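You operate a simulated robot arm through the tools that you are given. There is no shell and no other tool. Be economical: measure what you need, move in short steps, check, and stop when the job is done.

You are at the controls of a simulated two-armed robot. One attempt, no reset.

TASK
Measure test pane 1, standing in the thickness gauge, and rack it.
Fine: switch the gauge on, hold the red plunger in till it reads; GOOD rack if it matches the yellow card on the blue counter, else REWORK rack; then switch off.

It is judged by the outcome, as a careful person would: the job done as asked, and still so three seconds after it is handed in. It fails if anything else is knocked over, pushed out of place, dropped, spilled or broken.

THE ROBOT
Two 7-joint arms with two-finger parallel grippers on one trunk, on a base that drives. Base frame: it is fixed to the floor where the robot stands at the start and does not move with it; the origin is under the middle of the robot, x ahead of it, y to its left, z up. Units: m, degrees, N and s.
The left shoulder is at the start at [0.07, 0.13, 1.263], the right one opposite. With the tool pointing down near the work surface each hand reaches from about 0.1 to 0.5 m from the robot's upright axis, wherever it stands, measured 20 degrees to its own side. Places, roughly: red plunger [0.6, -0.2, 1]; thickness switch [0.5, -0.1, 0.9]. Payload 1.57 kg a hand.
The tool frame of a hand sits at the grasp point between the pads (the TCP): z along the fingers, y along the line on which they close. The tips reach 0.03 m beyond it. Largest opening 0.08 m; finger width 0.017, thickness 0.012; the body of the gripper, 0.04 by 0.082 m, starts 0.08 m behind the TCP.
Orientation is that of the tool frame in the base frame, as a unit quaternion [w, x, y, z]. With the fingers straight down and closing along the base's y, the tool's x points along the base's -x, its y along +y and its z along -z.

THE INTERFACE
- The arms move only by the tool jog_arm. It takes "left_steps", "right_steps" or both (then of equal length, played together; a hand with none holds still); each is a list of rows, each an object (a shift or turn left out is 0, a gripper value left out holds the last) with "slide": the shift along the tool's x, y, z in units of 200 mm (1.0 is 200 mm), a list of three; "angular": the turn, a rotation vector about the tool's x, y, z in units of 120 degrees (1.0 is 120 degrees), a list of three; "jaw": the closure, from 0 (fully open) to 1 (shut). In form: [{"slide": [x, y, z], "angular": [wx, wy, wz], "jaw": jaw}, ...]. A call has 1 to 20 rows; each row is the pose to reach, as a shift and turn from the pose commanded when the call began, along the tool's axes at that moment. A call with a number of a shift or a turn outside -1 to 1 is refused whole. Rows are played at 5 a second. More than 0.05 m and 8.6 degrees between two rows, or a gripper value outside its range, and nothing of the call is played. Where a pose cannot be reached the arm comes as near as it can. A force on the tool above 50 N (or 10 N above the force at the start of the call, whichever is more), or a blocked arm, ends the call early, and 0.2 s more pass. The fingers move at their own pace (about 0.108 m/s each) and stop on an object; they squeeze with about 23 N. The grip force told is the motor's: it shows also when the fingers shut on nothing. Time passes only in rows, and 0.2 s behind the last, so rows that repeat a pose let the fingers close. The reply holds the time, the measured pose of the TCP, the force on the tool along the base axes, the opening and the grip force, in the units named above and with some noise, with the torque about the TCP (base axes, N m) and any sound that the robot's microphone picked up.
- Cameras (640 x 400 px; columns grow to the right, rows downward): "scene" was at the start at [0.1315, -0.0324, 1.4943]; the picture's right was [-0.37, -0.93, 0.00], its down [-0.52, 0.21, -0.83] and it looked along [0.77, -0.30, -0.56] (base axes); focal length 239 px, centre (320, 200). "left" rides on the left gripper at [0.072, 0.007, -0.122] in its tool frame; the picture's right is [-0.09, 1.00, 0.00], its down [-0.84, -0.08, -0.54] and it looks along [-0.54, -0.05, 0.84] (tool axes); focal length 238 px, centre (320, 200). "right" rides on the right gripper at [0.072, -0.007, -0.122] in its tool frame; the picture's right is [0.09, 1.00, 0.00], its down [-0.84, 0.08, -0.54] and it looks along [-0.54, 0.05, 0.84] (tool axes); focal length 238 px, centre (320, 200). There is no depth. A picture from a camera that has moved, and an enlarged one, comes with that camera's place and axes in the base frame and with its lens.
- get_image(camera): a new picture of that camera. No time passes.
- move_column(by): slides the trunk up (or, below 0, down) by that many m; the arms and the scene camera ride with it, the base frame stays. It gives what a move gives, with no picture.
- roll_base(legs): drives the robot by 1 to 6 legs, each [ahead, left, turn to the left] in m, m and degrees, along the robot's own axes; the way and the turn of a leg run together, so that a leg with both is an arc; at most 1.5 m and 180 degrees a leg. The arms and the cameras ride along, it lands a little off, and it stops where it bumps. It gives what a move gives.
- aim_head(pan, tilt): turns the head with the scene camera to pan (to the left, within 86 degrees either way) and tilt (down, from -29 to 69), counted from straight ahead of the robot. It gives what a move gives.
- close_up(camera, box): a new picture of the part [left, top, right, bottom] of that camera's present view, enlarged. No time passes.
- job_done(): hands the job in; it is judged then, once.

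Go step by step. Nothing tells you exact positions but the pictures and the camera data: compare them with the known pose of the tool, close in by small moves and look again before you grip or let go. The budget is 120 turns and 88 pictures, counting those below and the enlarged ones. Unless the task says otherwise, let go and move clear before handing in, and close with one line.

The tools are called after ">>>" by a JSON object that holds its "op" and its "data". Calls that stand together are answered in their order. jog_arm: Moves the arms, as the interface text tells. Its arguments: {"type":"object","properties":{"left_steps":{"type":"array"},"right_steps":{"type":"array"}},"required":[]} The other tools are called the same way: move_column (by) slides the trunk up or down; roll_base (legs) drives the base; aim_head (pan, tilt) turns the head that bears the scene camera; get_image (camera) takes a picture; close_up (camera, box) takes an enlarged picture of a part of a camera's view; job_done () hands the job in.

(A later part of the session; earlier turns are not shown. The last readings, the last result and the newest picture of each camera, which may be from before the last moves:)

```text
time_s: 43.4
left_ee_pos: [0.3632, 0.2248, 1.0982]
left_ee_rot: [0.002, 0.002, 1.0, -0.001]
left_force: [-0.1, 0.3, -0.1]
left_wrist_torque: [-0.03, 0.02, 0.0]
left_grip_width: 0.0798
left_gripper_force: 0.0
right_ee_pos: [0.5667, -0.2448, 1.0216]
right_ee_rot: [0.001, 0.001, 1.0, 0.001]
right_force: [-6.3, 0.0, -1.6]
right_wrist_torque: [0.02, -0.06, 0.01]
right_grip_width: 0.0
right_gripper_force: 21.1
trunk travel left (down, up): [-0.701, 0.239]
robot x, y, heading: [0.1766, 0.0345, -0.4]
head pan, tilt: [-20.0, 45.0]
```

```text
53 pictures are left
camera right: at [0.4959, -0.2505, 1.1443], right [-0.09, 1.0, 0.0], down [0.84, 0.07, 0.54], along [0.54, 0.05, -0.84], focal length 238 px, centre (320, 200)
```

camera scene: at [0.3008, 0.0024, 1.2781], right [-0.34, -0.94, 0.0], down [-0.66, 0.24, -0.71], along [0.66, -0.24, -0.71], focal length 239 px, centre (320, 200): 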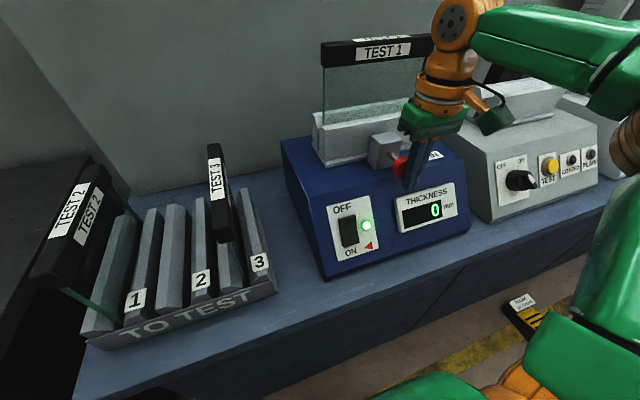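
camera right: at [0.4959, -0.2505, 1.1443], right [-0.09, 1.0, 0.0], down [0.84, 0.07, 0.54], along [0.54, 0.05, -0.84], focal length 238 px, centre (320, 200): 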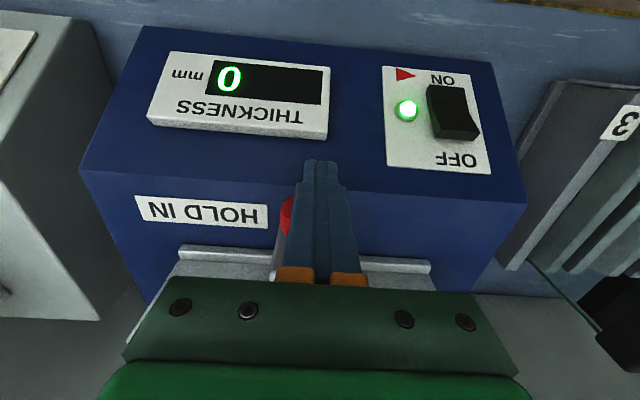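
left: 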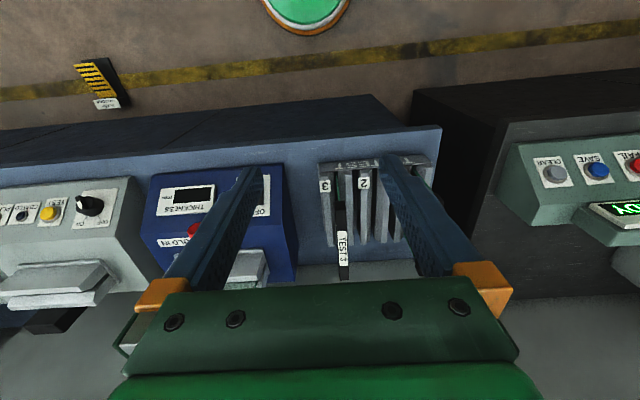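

Contact at 6 N; the knob is between the two. I push further and hold.

>>> {"op": "jog_arm", "data": {"right_steps": [{"slide": [-0.03, -0.02, 0]}, {"slide": [-0.06, -0.02, 0]}, {"slide": [-0.06, -0.02, 0]}, {"slide": [-0.06, -0.02, 0]}, {"slide": [-0.06, -0.02, 0]}, {"slide": [-0.06, -0.02, 0]}]}}

>>> {"op": "get_image", "data": {"camera": "right"}}

```text
time_s: 44.8
left_ee_pos: [0.3533, 0.2263, 1.1]
left_ee_rot: [0.007, 0.002, 1.0, -0.001]
left_force: [0.0, 0.7, -0.1]
left_wrist_torque: [0.01, -0.03, -0.01]
left_grip_width: 0.0797
left_gripper_force: 0.1
right_ee_pos: [0.5686, -0.248, 1.0248]
right_ee_rot: [0.004, 0.001, 1.0, 0.0]
right_force: [-37.2, 9.0, -18.3]
right_wrist_torque: [-0.11, -0.24, 0.13]
right_grip_width: 0.0002
right_gripper_force: 21.3
trunk travel left (down, up): [-0.701, 0.239]
robot x, y, heading: [0.1788, 0.031, -0.4]
head pan, tilt: [-20.0, 45.0]
```

```text
52 pictures are left
camera right: at [0.4971, -0.253, 1.1482], right [-0.09, 1.0, 0.0], down [0.83, 0.08, 0.55], along [0.55, 0.05, -0.84], focal length 238 px, centre (320, 200)
```

right: 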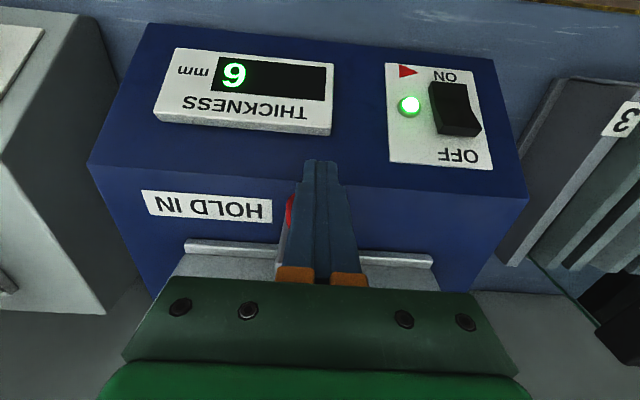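

The display now shows a figure; I zoom in, minding that this view is upside-down.

>>> {"op": "close_up", "data": {"camera": "right", "box": [150, 30, 350, 150]}}

>>> {"op": "close_up", "data": {"camera": "scene", "box": [320, 130, 500, 260]}}

```text
3.20 times, centred on (250, 90) of right
camera zoom: at [0.4971, -0.253, 1.1482], right [-0.09, 1.0, 0.0], down [0.83, 0.08, 0.55], along [0.55, 0.05, -0.84], focal length 763 px, centre (544, 552)
```

zoom: 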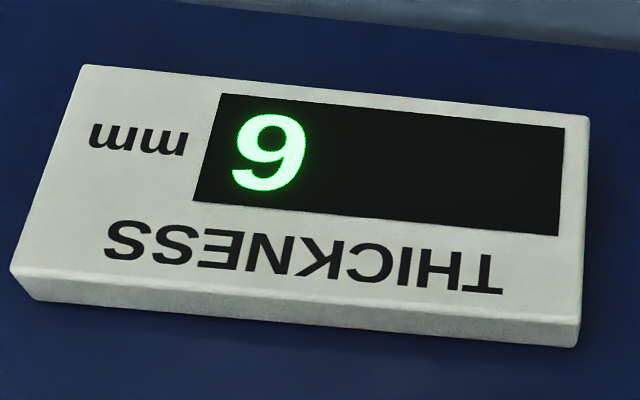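

```text
3.08 times, centred on (410, 195) of scene
camera zoom: at [0.2872, 0.0042, 1.2795], right [-0.34, -0.94, 0.0], down [-0.65, 0.24, -0.72], along [0.67, -0.24, -0.7], focal length 736 px, centre (43, 215)
```

zoom: 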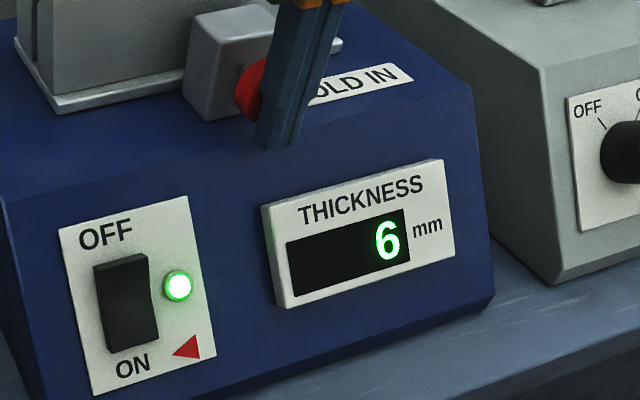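

It reads 6 mm. I hold a second longer to be sure it is settled.

>>> {"op": "jog_arm", "data": {"right_steps": [{"slide": [0.01, 0, 0]}, {"slide": [0.01, 0, 0]}, {"slide": [0.01, 0, 0]}, {"slide": [0.01, 0, 0]}, {"slide": [0.01, 0, 0]}]}}

>>> {"op": "close_up", "data": {"camera": "scene", "box": [320, 130, 500, 260]}}

```text
time_s: 46.0
left_ee_pos: [0.3532, 0.2268, 1.0995]
left_ee_rot: [0.006, 0.001, 1.0, 0.0]
left_force: [-0.1, -0.9, 0.3]
left_wrist_torque: [-0.02, 0.03, -0.01]
left_grip_width: 0.0801
left_gripper_force: 0.1
right_ee_pos: [0.5677, -0.247, 1.0264]
right_ee_rot: [0.008, 0.002, 1.0, 0.0]
right_force: [-26.1, 1.4, 4.4]
right_wrist_torque: [-0.03, -0.29, 0.04]
right_grip_width: 0.0
right_gripper_force: 21.6
trunk travel left (down, up): [-0.701, 0.239]
robot x, y, heading: [0.1791, 0.0293, -0.0]
head pan, tilt: [-20.0, 45.0]
```

```text
3.08 times, centred on (410, 195) of scene
camera zoom: at [0.2883, 0.0041, 1.2796], right [-0.34, -0.94, 0.0], down [-0.66, 0.24, -0.72], along [0.67, -0.24, -0.7], focal length 736 px, centre (43, 215)
```

zoom: 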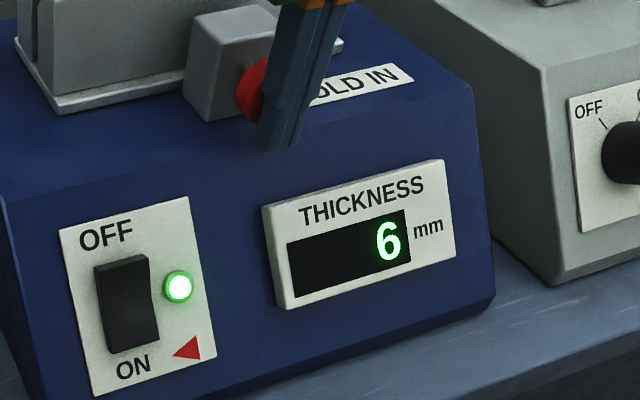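

Confirmed 6 mm = card, so the pane goes to the GOOD rack. I back the hand off the plunger, then raise the trunk to work above the pane.

>>> {"op": "jog_arm", "data": {"right_steps": [{"slide": [0.15, 0, 0]}, {"slide": [0.35, 0, 0]}, {"slide": [0.4, 0, -0.2]}, {"slide": [0.4, 0, -0.2]}]}}

>>> {"op": "move_column", "data": {"by": 0.2}}

>>> {"op": "get_image", "data": {"camera": "scene"}}

```text
time_s: 47.0
left_ee_pos: [0.3671, 0.2237, 1.0973]
left_ee_rot: [0.0, 0.002, 1.0, 0.0]
left_force: [0.6, -0.4, 0.2]
left_wrist_torque: [-0.01, 0.03, 0.02]
left_grip_width: 0.0799
left_gripper_force: 0.1
right_ee_pos: [0.5011, -0.2486, 1.0597]
right_ee_rot: [0.0, 0.002, 1.0, 0.002]
right_force: [-0.3, 0.3, -0.7]
right_wrist_torque: [0.02, 0.02, 0.0]
right_grip_width: 0.0
right_gripper_force: 21.3
trunk travel left (down, up): [-0.701, 0.239]
robot x, y, heading: [0.1736, 0.0323, -0.2]
head pan, tilt: [-20.0, 45.0]
```

```text
time_s: 49.2
left_ee_pos: [0.366, 0.2249, 1.2976]
left_ee_rot: [0.001, 0.002, 1.0, 0.0]
left_force: [0.0, 0.0, 0.2]
left_wrist_torque: [-0.02, 0.03, 0.04]
left_grip_width: 0.08
left_gripper_force: 0.0
right_ee_pos: [0.4995, -0.2474, 1.2591]
right_ee_rot: [0.001, 0.002, 1.0, 0.001]
right_force: [-0.1, 0.3, 0.2]
right_wrist_torque: [-0.01, -0.01, -0.02]
right_grip_width: 0.0
right_gripper_force: 21.3
trunk travel left (down, up): [-0.901, 0.039]
robot x, y, heading: [0.1751, 0.0309, -0.2]
head pan, tilt: [-20.0, 45.0]
```

```text
48 pictures are left
camera scene: at [0.3024, 0.0026, 1.478], right [-0.34, -0.94, 0.0], down [-0.66, 0.24, -0.71], along [0.66, -0.24, -0.71], focal length 239 px, centre (320, 200)
```

scene: 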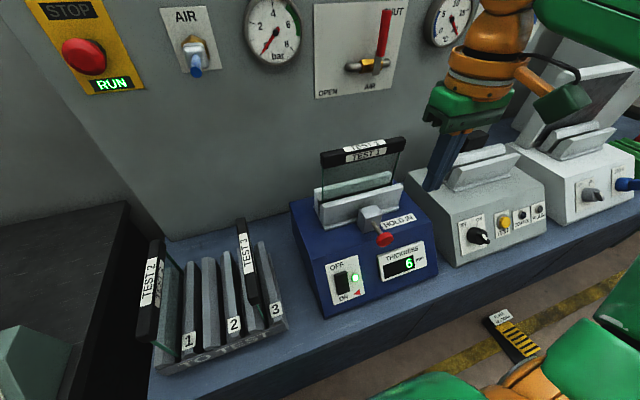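

The bar centre triangulates to about (0.69, -0.247, 1.175), running along y. I edge the base closer, open the fingers and turn the hand a quarter.

>>> {"op": "roll_base", "data": {"legs": [[0.05, -0.04, 0]]}}

>>> {"op": "jog_arm", "data": {"right_steps": [{"angular": [0, 0, 0.068], "slide": [0, 0, -0.02], "jaw": 0.2}, {"angular": [0, 0, 0.136], "slide": [0, 0, -0.04]}, {"angular": [0, 0, 0.204], "slide": [0, 0, -0.06]}, {"angular": [0, 0, 0.272], "slide": [0, 0, -0.08]}, {"angular": [0, 0, 0.34], "slide": [0, 0, -0.1]}, {"angular": [0, 0, 0.408], "slide": [0, 0, -0.1]}, {"angular": [0, 0, 0.476], "slide": [0, 0, -0.1]}, {"angular": [0, 0, 0.544], "slide": [0, 0, -0.1]}, {"angular": [0, 0, 0.612], "slide": [0, 0, -0.1]}, {"angular": [0, 0, 0.68], "slide": [0, 0, -0.1]}, {"angular": [0, 0, 0.75], "slide": [0, 0, -0.1]}, {"angular": [0, 0, 0.75], "slide": [0, 0, -0.1]}]}}

>>> {"op": "get_image", "data": {"camera": "right"}}

```text
time_s: 50.2
left_ee_pos: [0.4064, 0.1919, 1.2974]
left_ee_rot: [0.004, 0.001, 1.0, -0.003]
left_force: [-1.1, 0.6, 0.2]
left_wrist_torque: [-0.04, -0.1, 0.0]
left_grip_width: 0.0799
left_gripper_force: 0.1
right_ee_pos: [0.5414, -0.2815, 1.264]
right_ee_rot: [0.004, 0.002, 1.0, -0.001]
right_force: [0.0, 0.4, 0.2]
right_wrist_torque: [-0.05, -0.02, 0.0]
right_grip_width: 0.0
right_gripper_force: 21.7
trunk travel left (down, up): [-0.901, 0.039]
robot x, y, heading: [0.2266, -0.0085, 0.1]
head pan, tilt: [-20.0, 45.0]
```

```text
time_s: 52.8
left_ee_pos: [0.4151, 0.185, 1.2975]
left_ee_rot: [0.0, 0.001, 1.0, 0.0]
left_force: [-0.5, -0.2, -0.1]
left_wrist_torque: [0.0, -0.02, 0.01]
left_grip_width: 0.08
left_gripper_force: 0.0
right_ee_pos: [0.5498, -0.2895, 1.2813]
right_ee_rot: [0.0, 0.708, 0.706, 0.001]
right_force: [-0.4, -0.6, -0.6]
right_wrist_torque: [0.02, -0.03, 0.01]
right_grip_width: 0.0639
right_gripper_force: 0.1
trunk travel left (down, up): [-0.901, 0.039]
robot x, y, heading: [0.2254, -0.01, 0.0]
head pan, tilt: [-20.0, 45.0]
```

```text
47 pictures are left
camera right: at [0.5439, -0.2158, 1.4028], right [1.0, 0.09, 0.0], down [0.07, -0.84, 0.54], along [0.05, -0.54, -0.84], focal length 238 px, centre (320, 200)
```

right: 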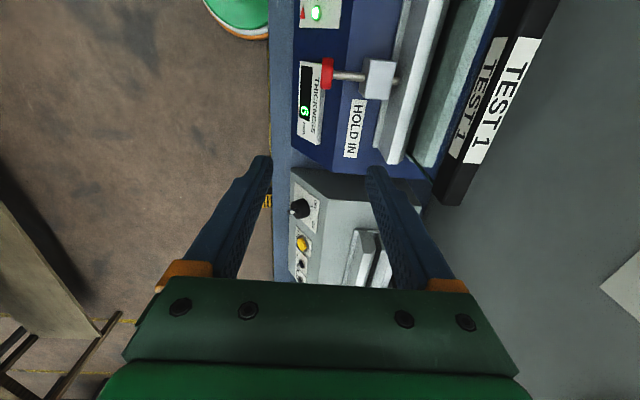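

The turn worked. Now I move over the pane, staying above it.

>>> {"op": "jog_arm", "data": {"right_steps": [{"slide": [0.06, 0.2, 0], "jaw": 0}, {"slide": [0.12, 0.4, 0]}, {"slide": [0.2, 0.56, 0]}, {"slide": [0.21, 0.7, 0]}, {"slide": [0.21, 0.7, 0]}]}}

>>> {"op": "get_image", "data": {"camera": "right"}}

>>> {"op": "get_image", "data": {"camera": "scene"}}

```text
time_s: 54.0
left_ee_pos: [0.4155, 0.1853, 1.2978]
left_ee_rot: [0.001, 0.001, 1.0, 0.0]
left_force: [0.7, -0.9, 0.3]
left_wrist_torque: [0.0, -0.02, 0.0]
left_grip_width: 0.0798
left_gripper_force: 0.1
right_ee_pos: [0.6371, -0.2552, 1.2503]
right_ee_rot: [0.0, 0.708, 0.707, 0.002]
right_force: [0.0, 0.2, -0.1]
right_wrist_torque: [0.02, -0.01, -0.02]
right_grip_width: 0.0801
right_gripper_force: 0.0
right hand out of reach, approached as far as the arm can: row 2, 3, 4, 5
trunk travel left (down, up): [-0.901, 0.039]
robot x, y, heading: [0.2263, -0.0102, 0.1]
head pan, tilt: [-20.0, 45.0]
```

```text
46 pictures are left
camera right: at [0.632, -0.183, 1.3735], right [1.0, 0.09, 0.0], down [0.07, -0.84, 0.54], along [0.05, -0.54, -0.84], focal length 238 px, centre (320, 200)
```

right: 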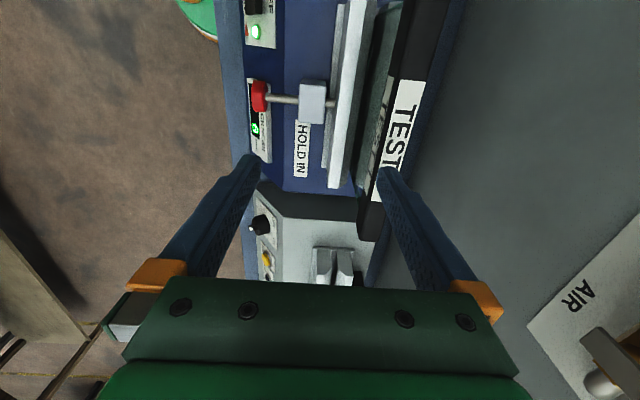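

```text
45 pictures are left
camera scene: at [0.3531, -0.0376, 1.4779], right [-0.34, -0.94, 0.0], down [-0.66, 0.24, -0.71], along [0.66, -0.24, -0.71], focal length 239 px, centre (320, 200)
```

scene: 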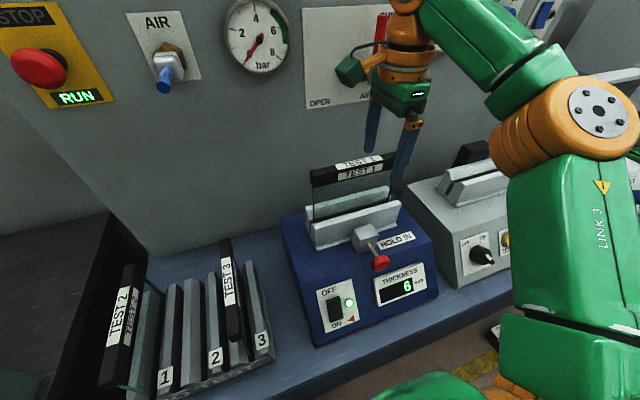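

The hand is 5 cm short of the pane in x. I shift the base right and slightly forward, and raise the trunk a little to gain reach.

>>> {"op": "roll_base", "data": {"legs": [[0.025, -0.05, 0]]}}

>>> {"op": "move_column", "data": {"by": 0.035}}

>>> {"op": "jog_arm", "data": {"right_steps": [{"slide": [0.1, 0.08, 0.05]}, {"slide": [0.2, 0.15, 0.1]}, {"slide": [0.27, 0.18, 0.15]}, {"slide": [0.27, 0.18, 0.2]}]}}

>>> {"op": "get_image", "data": {"camera": "right"}}

```text
time_s: 54.9
left_ee_pos: [0.4343, 0.1439, 1.2972]
left_ee_rot: [0.003, 0.001, 1.0, -0.004]
left_force: [-1.1, 1.5, 0.8]
left_wrist_torque: [-0.09, -0.06, -0.01]
left_grip_width: 0.08
left_gripper_force: 0.0
right_ee_pos: [0.657, -0.2949, 1.2551]
right_ee_rot: [0.005, 0.707, 0.707, 0.0]
right_force: [0.2, 0.2, 0.1]
right_wrist_torque: [-0.07, -0.04, 0.0]
right_grip_width: 0.0802
right_gripper_force: 0.1
trunk travel left (down, up): [-0.901, 0.039]
robot x, y, heading: [0.2507, -0.0593, 0.0]
head pan, tilt: [-20.0, 45.0]
```

```text
time_s: 55.7
left_ee_pos: [0.4381, 0.1377, 1.332]
left_ee_rot: [0.001, 0.001, 1.0, 0.0]
left_force: [-0.3, 0.7, 0.2]
left_wrist_torque: [-0.01, -0.02, 0.02]
left_grip_width: 0.0801
left_gripper_force: 0.1
right_ee_pos: [0.6616, -0.3023, 1.2868]
right_ee_rot: [0.0, 0.707, 0.707, 0.001]
right_force: [0.5, 0.1, -0.2]
right_wrist_torque: [0.0, 0.0, -0.01]
right_grip_width: 0.0801
right_gripper_force: 0.1
trunk travel left (down, up): [-0.936, 0.004]
robot x, y, heading: [0.2509, -0.0576, -0.1]
head pan, tilt: [-20.0, 45.0]
```

```text
time_s: 56.7
left_ee_pos: [0.4394, 0.133, 1.3322]
left_ee_rot: [0.001, 0.0, 1.0, 0.0]
left_force: [0.4, 0.0, 0.7]
left_wrist_torque: [-0.02, 0.0, 0.0]
left_grip_width: 0.08
left_gripper_force: 0.0
right_ee_pos: [0.6673, -0.2725, 1.2568]
right_ee_rot: [0.001, 0.707, 0.707, 0.002]
right_force: [0.2, 0.3, -0.8]
right_wrist_torque: [-0.04, 0.01, 0.01]
right_grip_width: 0.0798
right_gripper_force: 0.1
right hand out of reach, approached as far as the arm can: row 1, 2, 3, 4
trunk travel left (down, up): [-0.936, 0.004]
robot x, y, heading: [0.2493, -0.0576, -0.2]
head pan, tilt: [-20.0, 45.0]
```

```text
44 pictures are left
camera right: at [0.6611, -0.2001, 1.3796], right [1.0, 0.09, 0.0], down [0.08, -0.84, 0.54], along [0.05, -0.54, -0.84], focal length 238 px, centre (320, 200)
```

right: 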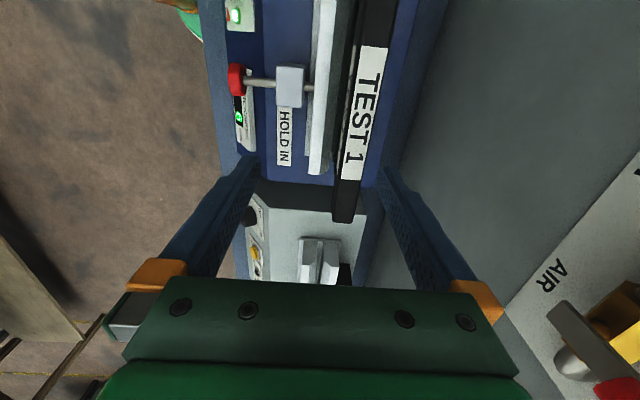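

No bump yet and only ~2 cm short; the base goes forward another 3 cm.

>>> {"op": "roll_base", "data": {"legs": [[0.035, -0.02, 0]]}}

```text
time_s: 57.7
left_ee_pos: [0.458, 0.1235, 1.3314]
left_ee_rot: [0.003, -0.004, 1.0, -0.001]
left_force: [0.1, -0.2, -1.0]
left_wrist_torque: [-0.05, -0.01, 0.01]
left_grip_width: 0.08
left_gripper_force: 0.1
right_ee_pos: [0.6892, -0.2814, 1.2588]
right_ee_rot: [0.002, 0.704, 0.71, 0.002]
right_force: [-0.6, 0.4, 0.6]
right_wrist_torque: [-0.02, -0.02, 0.01]
right_grip_width: 0.0799
right_gripper_force: 0.1
trunk travel left (down, up): [-0.936, 0.004]
robot x, y, heading: [0.277, -0.0716, 0.6]
head pan, tilt: [-20.0, 45.0]
stopped in leg 1: the robot was blocked; the commanded pose is now the measured one
```

The base touches the counter now (stopped gently at x = 0.277). I move the hand over the bar centre and look.

>>> {"op": "jog_arm", "data": {"right_steps": [{"slide": [0.08, 0.04, 0]}, {"slide": [0.17, 0.04, 0]}, {"slide": [0.17, 0.04, 0]}]}}

>>> {"op": "get_image", "data": {"camera": "right"}}

>>> {"op": "get_image", "data": {"camera": "scene"}}

```text
time_s: 58.5
left_ee_pos: [0.4607, 0.1211, 1.3325]
left_ee_rot: [0.001, -0.004, 1.0, 0.0]
left_force: [0.8, 0.5, 0.4]
left_wrist_torque: [-0.03, 0.0, 0.02]
left_grip_width: 0.0799
left_gripper_force: 0.1
right_ee_pos: [0.6866, -0.2643, 1.2517]
right_ee_rot: [0.0, 0.704, 0.71, 0.002]
right_force: [0.9, -0.7, 0.0]
right_wrist_torque: [0.02, 0.04, 0.0]
right_grip_width: 0.08
right_gripper_force: 0.0
right hand out of reach, approached as far as the arm can: row 1, 2, 3
trunk travel left (down, up): [-0.936, 0.004]
robot x, y, heading: [0.2732, -0.0759, 0.4]
head pan, tilt: [-20.0, 45.0]
```

```text
43 pictures are left
camera right: at [0.68, -0.1929, 1.3744], right [0.99, 0.1, 0.0], down [0.08, -0.84, 0.54], along [0.06, -0.54, -0.84], focal length 238 px, centre (320, 200)
```

right: 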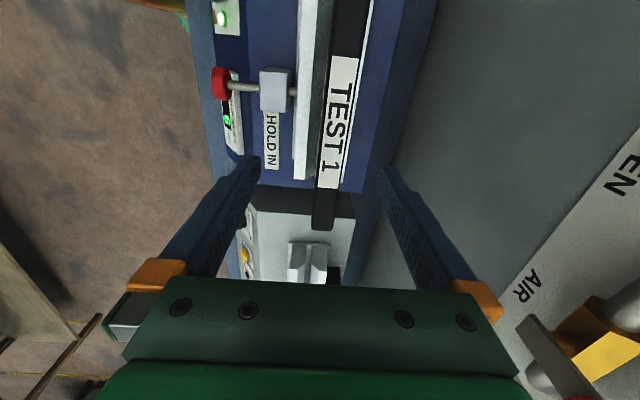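

```text
42 pictures are left
camera scene: at [0.4003, -0.1012, 1.5129], right [-0.33, -0.94, 0.0], down [-0.67, 0.24, -0.71], along [0.67, -0.24, -0.71], focal length 239 px, centre (320, 200)
```

scene: 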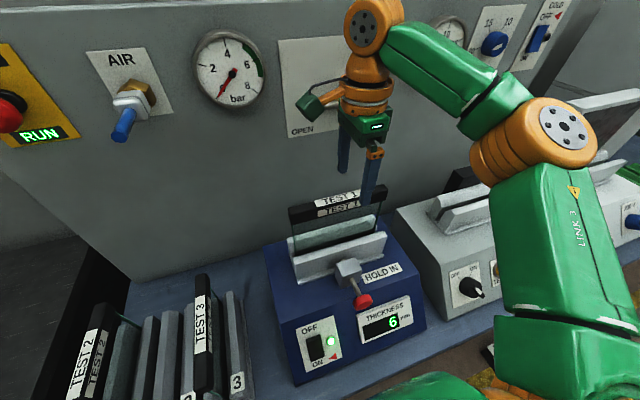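

Still ~1.4 cm off centre and at the reach limit. Turning the robot left brings the right shoulder forward, so I retract the hand, back off the counter, shift right a bit and turn 30° left.

>>> {"op": "jog_arm", "data": {"right_steps": [{"slide": [0, -0.2, -0.05]}, {"slide": [0, -0.4, -0.05]}, {"slide": [0, -0.6, -0.05]}, {"slide": [0, -0.8, -0.05]}, {"slide": [0, -0.8, -0.05]}]}}

>>> {"op": "roll_base", "data": {"legs": [[-0.03, -0.06, 0], [0, 0, 30]]}}

>>> {"op": "jog_arm", "data": {"right_steps": [{"angular": [0, 0, 0.065]}, {"angular": [0, 0, 0.13]}, {"angular": [0, 0, 0.195]}, {"angular": [0, 0, 0.25]}, {"angular": [0, 0, 0.25]}]}}

>>> {"op": "get_image", "data": {"camera": "right"}}

```text
time_s: 59.7
left_ee_pos: [0.4602, 0.1217, 1.3321]
left_ee_rot: [0.001, -0.003, 1.0, 0.0]
left_force: [-0.6, 0.0, -0.1]
left_wrist_torque: [-0.02, 0.0, 0.03]
left_grip_width: 0.0802
left_gripper_force: 0.0
right_ee_pos: [0.5258, -0.2657, 1.2618]
right_ee_rot: [0.0, 0.704, 0.71, 0.003]
right_force: [0.0, 0.1, -0.3]
right_wrist_torque: [0.0, 0.01, 0.0]
right_grip_width: 0.0803
right_gripper_force: 0.1
trunk travel left (down, up): [-0.936, 0.004]
robot x, y, heading: [0.2746, -0.0722, 0.4]
head pan, tilt: [-20.0, 45.0]
```

```text
time_s: 62.1
left_ee_pos: [0.309, 0.1276, 1.3333]
left_ee_rot: [0.0, -0.261, 0.965, 0.0]
left_force: [0.2, 0.0, -0.4]
left_wrist_torque: [0.0, 0.01, 0.05]
left_grip_width: 0.08
left_gripper_force: 0.0
right_ee_pos: [0.5593, -0.1766, 1.2612]
right_ee_rot: [-0.001, 0.498, 0.867, 0.001]
right_force: [0.4, -1.0, -0.4]
right_wrist_torque: [-0.01, 0.0, -0.02]
right_grip_width: 0.0799
right_gripper_force: 0.1
trunk travel left (down, up): [-0.936, 0.004]
robot x, y, heading: [0.2404, -0.1385, 30.4]
head pan, tilt: [-20.0, 45.0]
```

```text
time_s: 63.3
left_ee_pos: [0.3078, 0.1281, 1.3319]
left_ee_rot: [0.001, -0.262, 0.965, 0.0]
left_force: [-0.6, -0.5, -0.2]
left_wrist_torque: [0.01, 0.03, 0.0]
left_grip_width: 0.0802
left_gripper_force: 0.1
right_ee_pos: [0.559, -0.1762, 1.261]
right_ee_rot: [0.0, 0.705, 0.709, 0.002]
right_force: [0.2, 0.6, -0.4]
right_wrist_torque: [0.01, 0.0, 0.01]
right_grip_width: 0.0801
right_gripper_force: 0.1
trunk travel left (down, up): [-0.936, 0.004]
robot x, y, heading: [0.2441, -0.1349, 30.4]
head pan, tilt: [-20.0, 45.0]
```

```text
41 pictures are left
camera right: at [0.5529, -0.1039, 1.384], right [1.0, 0.1, 0.0], down [0.08, -0.84, 0.54], along [0.05, -0.54, -0.84], focal length 238 px, centre (320, 200)
```

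right: 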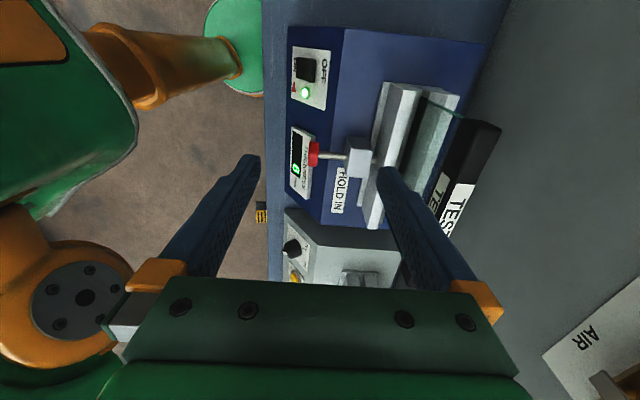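

>>> {"op": "jog_arm", "data": {"right_steps": [{"slide": [-0.09, 0.18, 0]}, {"slide": [-0.18, 0.36, 0]}, {"slide": [-0.27, 0.54, 0]}, {"slide": [-0.36, 0.7, 0]}, {"slide": [-0.36, 0.7, 0]}]}}

>>> {"op": "get_image", "data": {"camera": "right"}}

```text
time_s: 64.5
left_ee_pos: [0.3075, 0.1278, 1.3325]
left_ee_rot: [0.0, -0.262, 0.965, 0.0]
left_force: [-0.2, 0.8, -0.6]
left_wrist_torque: [-0.03, -0.02, -0.02]
left_grip_width: 0.0798
left_gripper_force: 0.1
right_ee_pos: [0.6991, -0.2462, 1.2609]
right_ee_rot: [-0.001, 0.705, 0.709, 0.002]
right_force: [0.3, -0.8, -0.9]
right_wrist_torque: [0.0, -0.05, 0.0]
right_grip_width: 0.0801
right_gripper_force: 0.1
trunk travel left (down, up): [-0.936, 0.004]
robot x, y, heading: [0.2416, -0.1352, 30.6]
head pan, tilt: [-20.0, 45.0]
```

```text
40 pictures are left
camera right: at [0.6934, -0.1742, 1.3842], right [0.99, 0.1, 0.0], down [0.08, -0.84, 0.54], along [0.06, -0.54, -0.84], focal length 238 px, centre (320, 200)
```

right: 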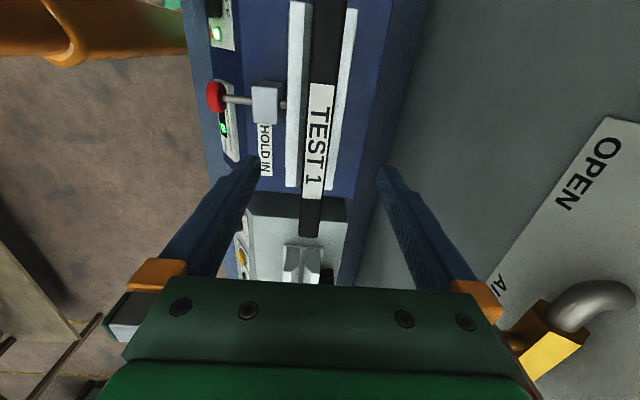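

Reached, with the bar centred between the fingers. Descending around the bar.

>>> {"op": "jog_arm", "data": {"right_steps": [{"slide": [0, 0, 0.1]}, {"slide": [0, 0, 0.2]}, {"slide": [0, 0, 0.3]}, {"slide": [0, 0, 0.4]}, {"slide": [0, 0, 0.43]}, {"slide": [0, 0, 0.43]}]}}

>>> {"op": "get_image", "data": {"camera": "right"}}

>>> {"op": "get_image", "data": {"camera": "scene"}}

```text
time_s: 65.9
left_ee_pos: [0.3085, 0.1282, 1.3326]
left_ee_rot: [0.001, -0.262, 0.965, 0.0]
left_force: [0.2, -0.6, 1.1]
left_wrist_torque: [-0.03, -0.01, -0.01]
left_grip_width: 0.0799
left_gripper_force: 0.0
right_ee_pos: [0.6996, -0.2449, 1.1756]
right_ee_rot: [-0.001, 0.705, 0.709, 0.002]
right_force: [-0.3, 0.7, 1.1]
right_wrist_torque: [0.0, 0.0, -0.01]
right_grip_width: 0.0802
right_gripper_force: 0.1
trunk travel left (down, up): [-0.936, 0.004]
robot x, y, heading: [0.2447, -0.1335, 30.6]
head pan, tilt: [-20.0, 45.0]
```

```text
39 pictures are left
camera right: at [0.693, -0.1737, 1.298], right [1.0, 0.1, 0.0], down [0.08, -0.84, 0.54], along [0.06, -0.54, -0.84], focal length 238 px, centre (320, 200)
```

right: 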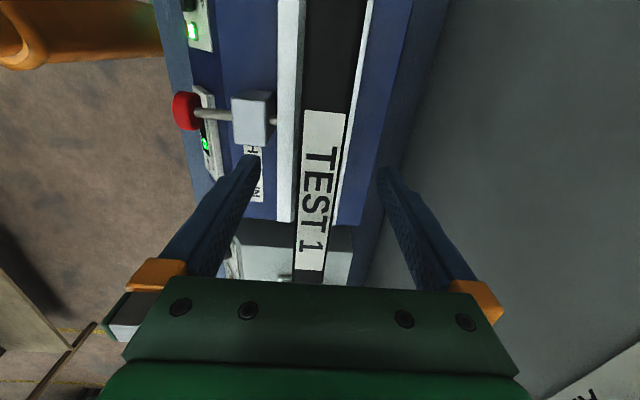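

```text
38 pictures are left
camera scene: at [0.3665, -0.095, 1.513], right [0.18, -0.98, 0.0], down [-0.7, -0.13, -0.71], along [0.7, 0.13, -0.71], focal length 239 px, centre (320, 200)
```

scene: 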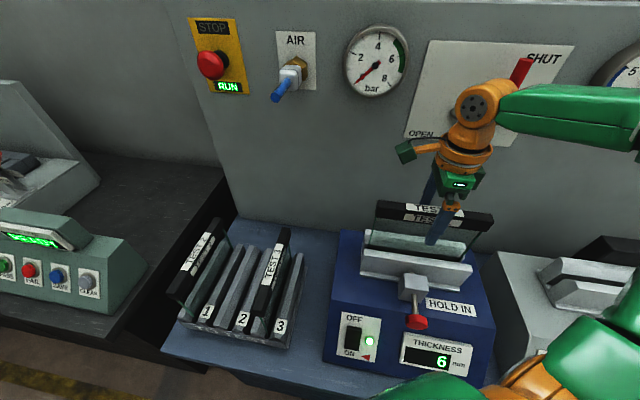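

Well centred. I lower 1.2 cm more for a firm hold and close.

>>> {"op": "jog_arm", "data": {"right_steps": [{"slide": [0, 0, 0.06]}, {"slide": [0, 0, 0.06], "jaw": 0.3}, {"slide": [0, 0, 0.06], "jaw": 0.6}, {"slide": [0, 0, 0.06], "jaw": 1}, {"slide": [0, 0, 0.06]}, {"slide": [0, 0, 0.06]}]}}

>>> {"op": "get_image", "data": {"camera": "right"}}

```text
time_s: 67.3
left_ee_pos: [0.308, 0.1278, 1.3324]
left_ee_rot: [0.002, -0.261, 0.965, 0.0]
left_force: [0.4, 0.5, 0.4]
left_wrist_torque: [0.02, 0.05, -0.02]
left_grip_width: 0.0798
left_gripper_force: 0.1
right_ee_pos: [0.6987, -0.2449, 1.1641]
right_ee_rot: [-0.001, 0.705, 0.709, 0.002]
right_force: [-4.3, 1.8, -0.1]
right_wrist_torque: [0.21, 0.52, -0.37]
right_grip_width: 0.022
right_gripper_force: 23.1
trunk travel left (down, up): [-0.936, 0.004]
robot x, y, heading: [0.2409, -0.1346, 30.6]
head pan, tilt: [-20.0, 45.0]
```

```text
37 pictures are left
camera right: at [0.6923, -0.1737, 1.2862], right [1.0, 0.1, 0.0], down [0.08, -0.84, 0.54], along [0.05, -0.54, -0.84], focal length 238 px, centre (320, 200)
```

right: 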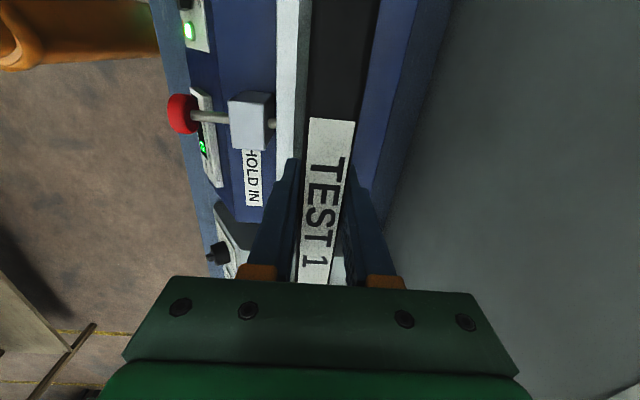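

Gripped (22 mm bar, 23 N). I lift straight up slowly.

>>> {"op": "jog_arm", "data": {"right_steps": [{"slide": [0, 0, -0.05]}, {"slide": [0, 0, -0.1]}, {"slide": [0, 0, -0.18]}, {"slide": [0, 0, -0.26]}, {"slide": [0, 0, -0.34]}, {"slide": [0, 0, -0.42]}, {"slide": [0, 0, -0.5]}, {"slide": [0, 0, -0.5]}]}}

>>> {"op": "get_image", "data": {"camera": "scene"}}

```text
time_s: 69.1
left_ee_pos: [0.3106, 0.1271, 1.3332]
left_ee_rot: [0.001, -0.261, 0.965, 0.0]
left_force: [-0.3, 0.0, 0.1]
left_wrist_torque: [-0.01, -0.02, 0.0]
left_grip_width: 0.0801
left_gripper_force: 0.1
right_ee_pos: [0.7011, -0.2468, 1.2631]
right_ee_rot: [-0.001, 0.705, 0.709, 0.001]
right_force: [0.9, -0.8, -5.5]
right_wrist_torque: [0.01, -0.01, 0.0]
right_grip_width: 0.0222
right_gripper_force: 23.1
trunk travel left (down, up): [-0.936, 0.004]
robot x, y, heading: [0.2432, -0.136, 30.4]
head pan, tilt: [-20.0, 45.0]
```

```text
36 pictures are left
camera scene: at [0.3685, -0.0954, 1.5128], right [0.18, -0.98, 0.0], down [-0.7, -0.13, -0.71], along [0.69, 0.13, -0.71], focal length 239 px, centre (320, 200)
```

scene: 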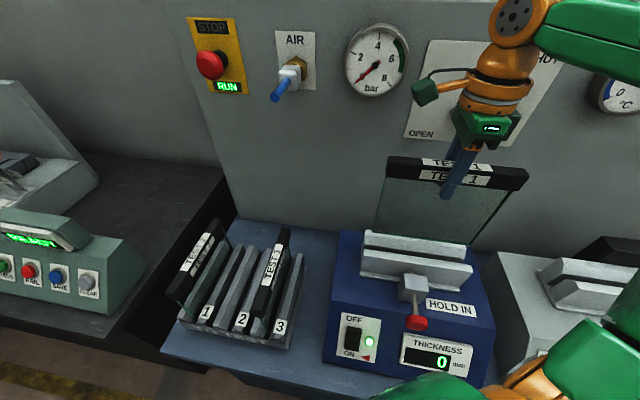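

The pane is held with balanced torque. I lift further to clear the clamp plates.

>>> {"op": "jog_arm", "data": {"right_steps": [{"slide": [0, 0, -0.08]}, {"slide": [0, 0, -0.16]}, {"slide": [0, 0, -0.24]}, {"slide": [0, 0, -0.32]}, {"slide": [0, 0, -0.32]}]}}

>>> {"op": "get_image", "data": {"camera": "scene"}}

```text
time_s: 70.3
left_ee_pos: [0.3104, 0.1281, 1.3318]
left_ee_rot: [0.001, -0.262, 0.965, 0.0]
left_force: [-0.4, 0.0, 0.7]
left_wrist_torque: [0.03, 0.04, -0.01]
left_grip_width: 0.0799
left_gripper_force: 0.0
right_ee_pos: [0.7001, -0.2475, 1.3267]
right_ee_rot: [-0.001, 0.705, 0.71, 0.001]
right_force: [0.3, 0.2, -4.9]
right_wrist_torque: [-0.02, -0.01, -0.05]
right_grip_width: 0.0217
right_gripper_force: 22.7
trunk travel left (down, up): [-0.936, 0.004]
robot x, y, heading: [0.2429, -0.1327, 30.5]
head pan, tilt: [-20.0, 45.0]
```

```text
35 pictures are left
camera scene: at [0.3682, -0.0954, 1.5128], right [0.18, -0.98, 0.0], down [-0.7, -0.13, -0.71], along [0.69, 0.13, -0.71], focal length 239 px, centre (320, 200)
```

scene: 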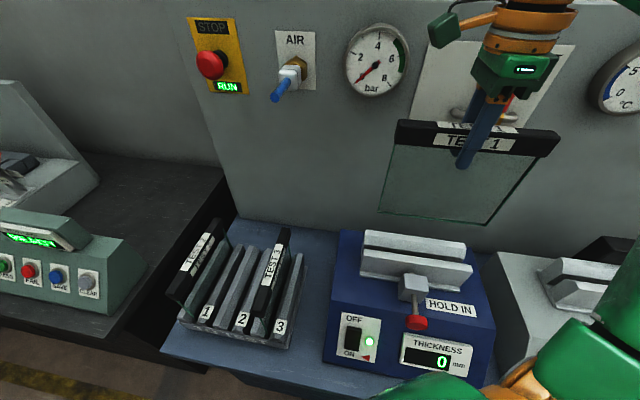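

The pane hangs free, bottom ≈ 0.175 m below the grip. I pull it back over the gauge, then drive straight back and square up.

>>> {"op": "jog_arm", "data": {"right_steps": [{"slide": [0, -0.12, 0]}, {"slide": [0, -0.27, 0]}, {"slide": [0, -0.42, 0]}, {"slide": [0, -0.57, 0]}, {"slide": [0, -0.7, 0]}, {"slide": [0, -0.7, 0]}]}}

>>> {"op": "roll_base", "data": {"legs": [[-0.3, 0.175, 0], [0, 0, -30.5]]}}

>>> {"op": "get_image", "data": {"camera": "scene"}}

```text
time_s: 71.7
left_ee_pos: [0.3091, 0.1269, 1.3331]
left_ee_rot: [0.001, -0.26, 0.965, 0.001]
left_force: [0.1, -0.1, 0.0]
left_wrist_torque: [0.0, -0.01, 0.0]
left_grip_width: 0.0803
left_gripper_force: 0.0
right_ee_pos: [0.5617, -0.2475, 1.3269]
right_ee_rot: [-0.001, 0.705, 0.709, 0.001]
right_force: [0.1, -0.8, -5.6]
right_wrist_torque: [0.01, 0.0, 0.03]
right_grip_width: 0.0221
right_gripper_force: 22.9
trunk travel left (down, up): [-0.936, 0.004]
robot x, y, heading: [0.249, -0.1352, 30.4]
head pan, tilt: [-20.0, 45.0]
```

```text
time_s: 75.5
left_ee_pos: [0.0878, 0.0575, 1.333]
left_ee_rot: [0.001, 0.001, 1.0, 0.0]
left_force: [0.1, 0.0, 0.1]
left_wrist_torque: [0.04, 0.02, 0.02]
left_grip_width: 0.0801
left_gripper_force: 0.0
right_ee_pos: [0.1142, -0.3937, 1.3271]
right_ee_rot: [-0.002, 0.865, 0.501, 0.002]
right_force: [0.5, -0.3, -6.1]
right_wrist_torque: [0.0, -0.02, 0.0]
right_grip_width: 0.0217
right_gripper_force: 22.9
trunk travel left (down, up): [-0.936, 0.004]
robot x, y, heading: [-0.1033, -0.1384, 0.2]
head pan, tilt: [-20.0, 45.0]
```

```text
34 pictures are left
camera scene: at [0.0251, -0.1641, 1.5129], right [-0.34, -0.94, 0.0], down [-0.67, 0.24, -0.71], along [0.66, -0.24, -0.71], focal length 239 px, centre (320, 200)
```

scene: 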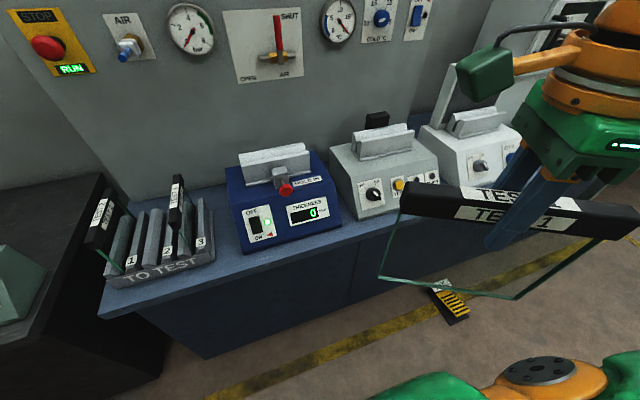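

Clear of the machines. I extend the hand a little away from the body and turn the pane so it lies along x for the rack slots.

>>> {"op": "jog_arm", "data": {"right_steps": [{"slide": [0.09, 0.16, 0]}, {"slide": [0.18, 0.32, 0]}, {"slide": [0.27, 0.477, 0]}, {"slide": [0.27, 0.477, 0], "angular": [0, 0, -0.067]}, {"slide": [0.27, 0.477, 0], "angular": [0, 0, -0.134]}, {"slide": [0.27, 0.477, 0], "angular": [0, 0, -0.201]}, {"slide": [0.27, 0.477, 0], "angular": [0, 0, -0.268]}, {"slide": [0.27, 0.477, 0], "angular": [0, 0, -0.335]}, {"slide": [0.27, 0.477, 0], "angular": [0, 0, -0.402]}, {"slide": [0.27, 0.477, 0], "angular": [0, 0, -0.469]}, {"slide": [0.27, 0.477, 0], "angular": [0, 0, -0.536]}, {"slide": [0.27, 0.477, 0], "angular": [0, 0, -0.603]}, {"slide": [0.27, 0.477, 0], "angular": [0, 0, -0.67]}, {"slide": [0.27, 0.477, 0], "angular": [0, 0, -0.737]}, {"slide": [0.27, 0.477, 0], "angular": [0, 0, -0.804]}, {"slide": [0.27, 0.477, 0], "angular": [0, 0, -0.871]}, {"slide": [0.27, 0.477, 0], "angular": [0, 0, -0.938]}, {"slide": [0.27, 0.477, 0], "angular": [0, 0, -1.0]}, {"slide": [0.27, 0.477, 0], "angular": [0, 0, -1.0]}]}}

>>> {"op": "get_image", "data": {"camera": "scene"}}

```text
time_s: 79.5
left_ee_pos: [0.087, 0.0566, 1.3316]
left_ee_rot: [0.0, 0.0, 1.0, 0.001]
left_force: [-0.2, 0.7, -0.8]
left_wrist_torque: [0.01, -0.01, -0.01]
left_grip_width: 0.0802
left_gripper_force: 0.1
right_ee_pos: [0.2247, -0.3949, 1.3267]
right_ee_rot: [0.0, -0.002, 1.0, 0.002]
right_force: [-0.3, -0.5, -5.2]
right_wrist_torque: [-0.01, 0.0, 0.0]
right_grip_width: 0.0216
right_gripper_force: 23.0
trunk travel left (down, up): [-0.936, 0.004]
robot x, y, heading: [-0.1019, -0.1377, -0.0]
head pan, tilt: [-20.0, 45.0]
```

```text
33 pictures are left
camera scene: at [0.0251, -0.1649, 1.5129], right [-0.34, -0.94, 0.0], down [-0.67, 0.24, -0.71], along [0.66, -0.24, -0.71], focal length 239 px, centre (320, 200)
```

scene: 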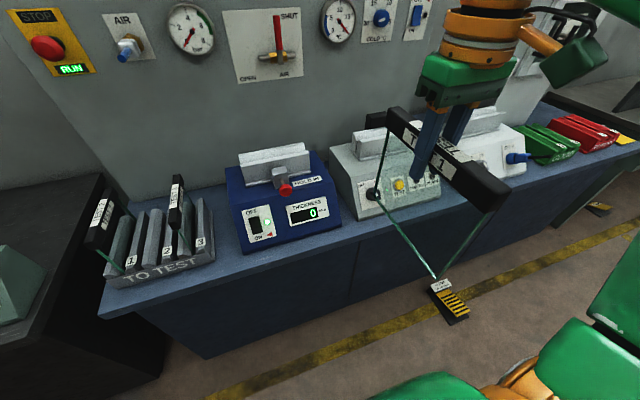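

The pane is now along x. I back off to a safe lane and drive right to the racks.

>>> {"op": "roll_base", "data": {"legs": [[-0.25, 0, 0], [0, -1.15, 0], [0.2, 0, 0]]}}

>>> {"op": "aim_head", "data": {"pan": -15, "tilt": 40}}

>>> {"op": "get_image", "data": {"camera": "scene"}}

>>> {"op": "get_image", "data": {"camera": "right"}}

```text
time_s: 88.0
left_ee_pos: [0.0379, -1.1059, 1.334]
left_ee_rot: [0.002, -0.002, 1.0, -0.001]
left_force: [-0.4, 0.5, 0.0]
left_wrist_torque: [0.0, -0.06, 0.02]
left_grip_width: 0.0801
left_gripper_force: 0.0
right_ee_pos: [0.175, -1.5572, 1.3291]
right_ee_rot: [0.003, -0.002, 1.0, 0.002]
right_force: [-0.3, 0.3, -4.8]
right_wrist_torque: [0.01, -0.02, -0.01]
right_grip_width: 0.0218
right_gripper_force: 22.7
trunk travel left (down, up): [-0.936, 0.004]
robot x, y, heading: [-0.1438, -1.2968, 0.1]
head pan, tilt: [-20.0, 45.0]
```

```text
time_s: 88.7
left_ee_pos: [0.0406, -1.1051, 1.3327]
left_ee_rot: [0.002, -0.002, 1.0, 0.0]
left_force: [-1.3, -0.1, -0.3]
left_wrist_torque: [0.02, 0.02, 0.01]
left_grip_width: 0.0798
left_gripper_force: 0.2
right_ee_pos: [0.1793, -1.5564, 1.3275]
right_ee_rot: [0.002, -0.002, 1.0, 0.001]
right_force: [0.1, 0.2, -5.7]
right_wrist_torque: [-0.02, -0.01, 0.04]
right_grip_width: 0.0217
right_gripper_force: 22.5
trunk travel left (down, up): [-0.936, 0.004]
robot x, y, heading: [-0.1445, -1.2995, 0.2]
head pan, tilt: [-15.0, 40.0]
```

```text
32 pictures are left
camera scene: at [-0.0152, -1.3214, 1.5203], right [-0.26, -0.97, 0.0], down [-0.62, 0.17, -0.77], along [0.74, -0.2, -0.64], focal length 239 px, centre (320, 200)
```

scene: 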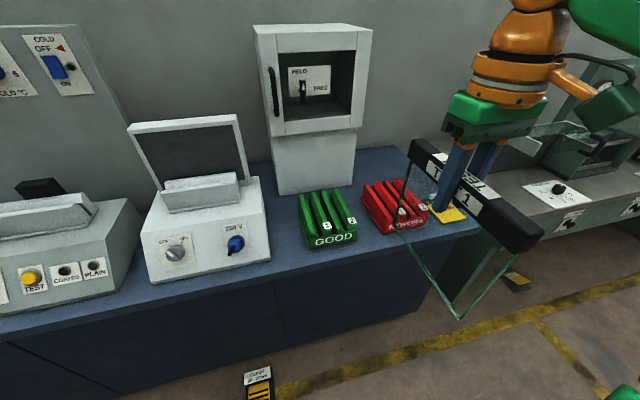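

```text
31 pictures are left
camera right: at [0.1076, -1.5626, 1.4498], right [-0.1, 1.0, 0.0], down [0.83, 0.08, 0.54], along [0.54, 0.05, -0.84], focal length 238 px, centre (320, 200)
```

right: 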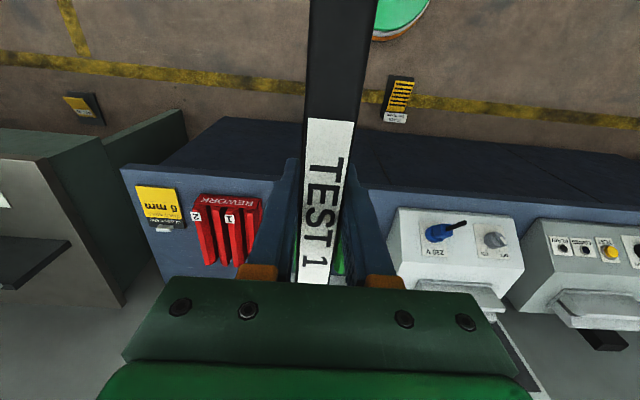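

I take a close look at the GOOD rack's slots before approaching. The floor pedal sits around (0.28–0.43, -1.09), so I should stand to its right.

>>> {"op": "close_up", "data": {"camera": "scene", "box": [285, 170, 445, 270]}}

>>> {"op": "close_up", "data": {"camera": "scene", "box": [295, 185, 359, 250]}}

```text
4.00 times, centred on (365, 220) of scene
camera zoom: at [-0.0152, -1.3214, 1.5203], right [-0.26, -0.97, 0.0], down [-0.62, 0.17, -0.77], along [0.74, -0.2, -0.64], focal length 956 px, centre (140, 120)
```

zoom: 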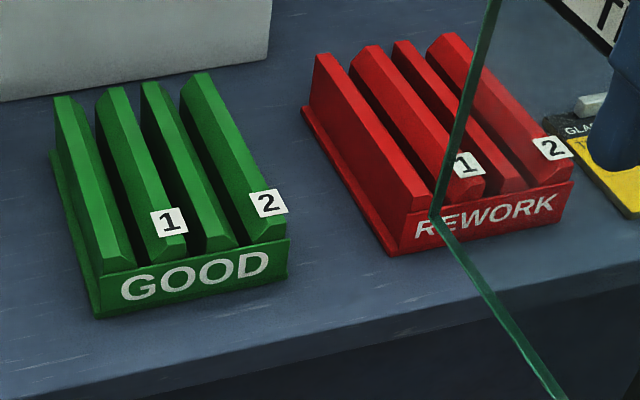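

```text
6.15 times, centred on (327, 218) of scene
camera zoom: at [-0.0152, -1.3214, 1.5203], right [-0.26, -0.97, 0.0], down [-0.62, 0.17, -0.77], along [0.74, -0.2, -0.64], focal length 1471 px, centre (277, 92)
```

zoom: 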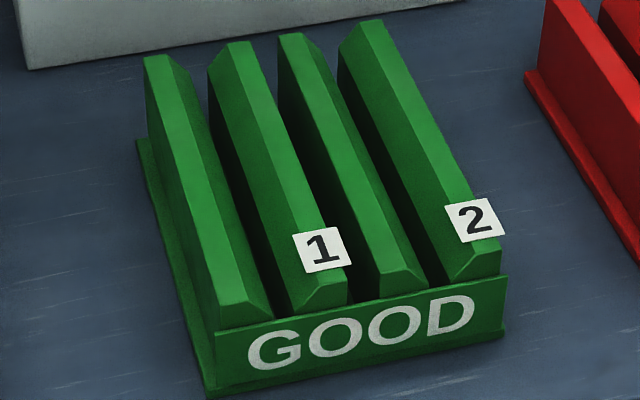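

Slots: slot 1 lies between fins 1–2, slot 2 between fins 3–4 (chamfers facing in), slot 2 centreline y ≈ -1.549, x from 0.49 to 0.70. I step right, away from the pedal, turn 30° left, and square the pane again.

>>> {"op": "roll_base", "data": {"legs": [[0, -0.13, 0], [0, 0, 30]]}}

>>> {"op": "jog_arm", "data": {"right_steps": [{"angular": [0, 0, 0.065]}, {"angular": [0, 0, 0.13]}, {"angular": [0, 0, 0.195]}, {"angular": [0, 0, 0.25]}, {"angular": [0, 0, 0.25]}]}}

```text
time_s: 91.4
left_ee_pos: [-0.079, -1.1689, 1.3328]
left_ee_rot: [0.0, -0.259, 0.966, 0.0]
left_force: [0.2, 0.0, 0.2]
left_wrist_torque: [-0.01, 0.02, -0.01]
left_grip_width: 0.0799
left_gripper_force: 0.0
right_ee_pos: [0.2661, -1.4913, 1.3265]
right_ee_rot: [0.0, -0.26, 0.966, 0.001]
right_force: [0.3, -0.8, -5.4]
right_wrist_torque: [0.02, 0.01, 0.03]
right_grip_width: 0.022
right_gripper_force: 22.7
trunk travel left (down, up): [-0.936, 0.004]
robot x, y, heading: [-0.146, -1.43, 30.0]
head pan, tilt: [-15.0, 40.0]
```

```text
time_s: 92.6
left_ee_pos: [-0.0786, -1.167, 1.3325]
left_ee_rot: [0.001, -0.259, 0.966, 0.001]
left_force: [-0.9, 0.3, -0.1]
left_wrist_torque: [0.01, 0.05, -0.01]
left_grip_width: 0.0803
left_gripper_force: 0.0
right_ee_pos: [0.2655, -1.492, 1.3285]
right_ee_rot: [0.0, 0.0, 1.0, 0.001]
right_force: [0.4, -0.5, -5.5]
right_wrist_torque: [-0.01, 0.02, -0.01]
right_grip_width: 0.022
right_gripper_force: 22.4
trunk travel left (down, up): [-0.936, 0.004]
robot x, y, heading: [-0.1424, -1.4308, 30.1]
head pan, tilt: [-15.0, 40.0]
```

Square again. Now forward over the rack, pane bottom well above it.

>>> {"op": "roll_base", "data": {"legs": [[0.268, -0.155, 0]]}}

>>> {"op": "aim_head", "data": {"pan": -45, "tilt": 50}}

>>> {"op": "get_image", "data": {"camera": "scene"}}

>>> {"op": "get_image", "data": {"camera": "right"}}

```text
time_s: 94.7
left_ee_pos: [0.2243, -1.1685, 1.3331]
left_ee_rot: [0.002, -0.26, 0.966, 0.0]
left_force: [-0.3, -0.7, 0.1]
left_wrist_torque: [0.01, -0.02, 0.04]
left_grip_width: 0.0799
left_gripper_force: 0.0
right_ee_pos: [0.5689, -1.4902, 1.3277]
right_ee_rot: [0.002, -0.002, 1.0, 0.002]
right_force: [-1.0, 0.0, -6.0]
right_wrist_torque: [0.03, 0.0, -0.02]
right_grip_width: 0.0221
right_gripper_force: 23.1
trunk travel left (down, up): [-0.936, 0.004]
robot x, y, heading: [0.1662, -1.4286, 30.1]
head pan, tilt: [-15.0, 40.0]
```

```text
time_s: 95.7
left_ee_pos: [0.2291, -1.1679, 1.3327]
left_ee_rot: [0.001, -0.26, 0.966, 0.0]
left_force: [0.5, 0.3, -0.3]
left_wrist_torque: [0.0, 0.01, 0.02]
left_grip_width: 0.0798
left_gripper_force: 0.0
right_ee_pos: [0.5741, -1.4907, 1.3271]
right_ee_rot: [0.0, -0.001, 1.0, 0.001]
right_force: [1.3, 1.1, -6.0]
right_wrist_torque: [-0.02, 0.02, 0.03]
right_grip_width: 0.0216
right_gripper_force: 22.4
trunk travel left (down, up): [-0.936, 0.004]
robot x, y, heading: [0.1606, -1.4308, 30.4]
head pan, tilt: [-45.0, 50.0]
```

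```text
28 pictures are left
camera scene: at [0.2818, -1.4261, 1.5059], right [-0.26, -0.97, 0.0], down [-0.74, 0.2, -0.64], along [0.62, -0.16, -0.77], focal length 239 px, centre (320, 200)
```

scene: 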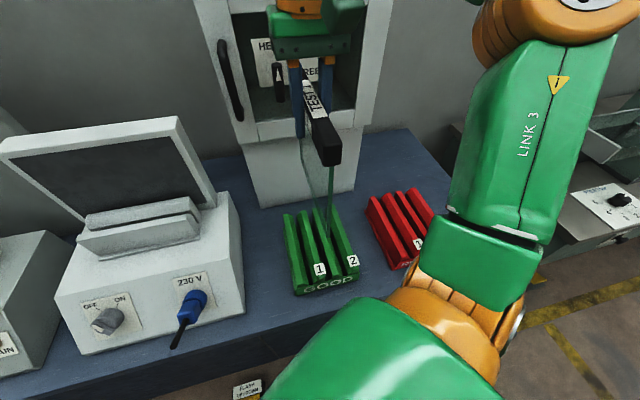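

```text
27 pictures are left
camera right: at [0.5037, -1.4978, 1.4492], right [-0.1, 1.0, 0.0], down [0.84, 0.08, 0.54], along [0.54, 0.05, -0.84], focal length 238 px, centre (320, 200)
```

right: 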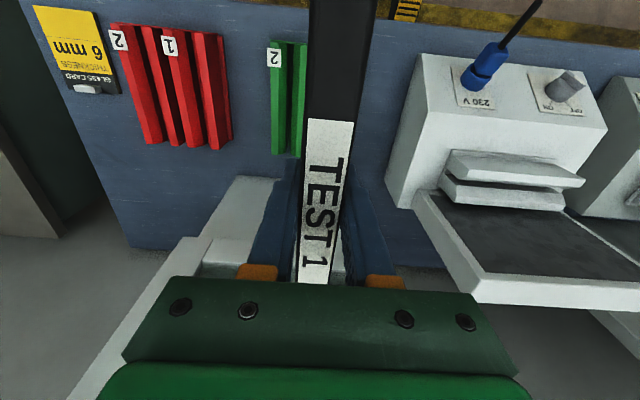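

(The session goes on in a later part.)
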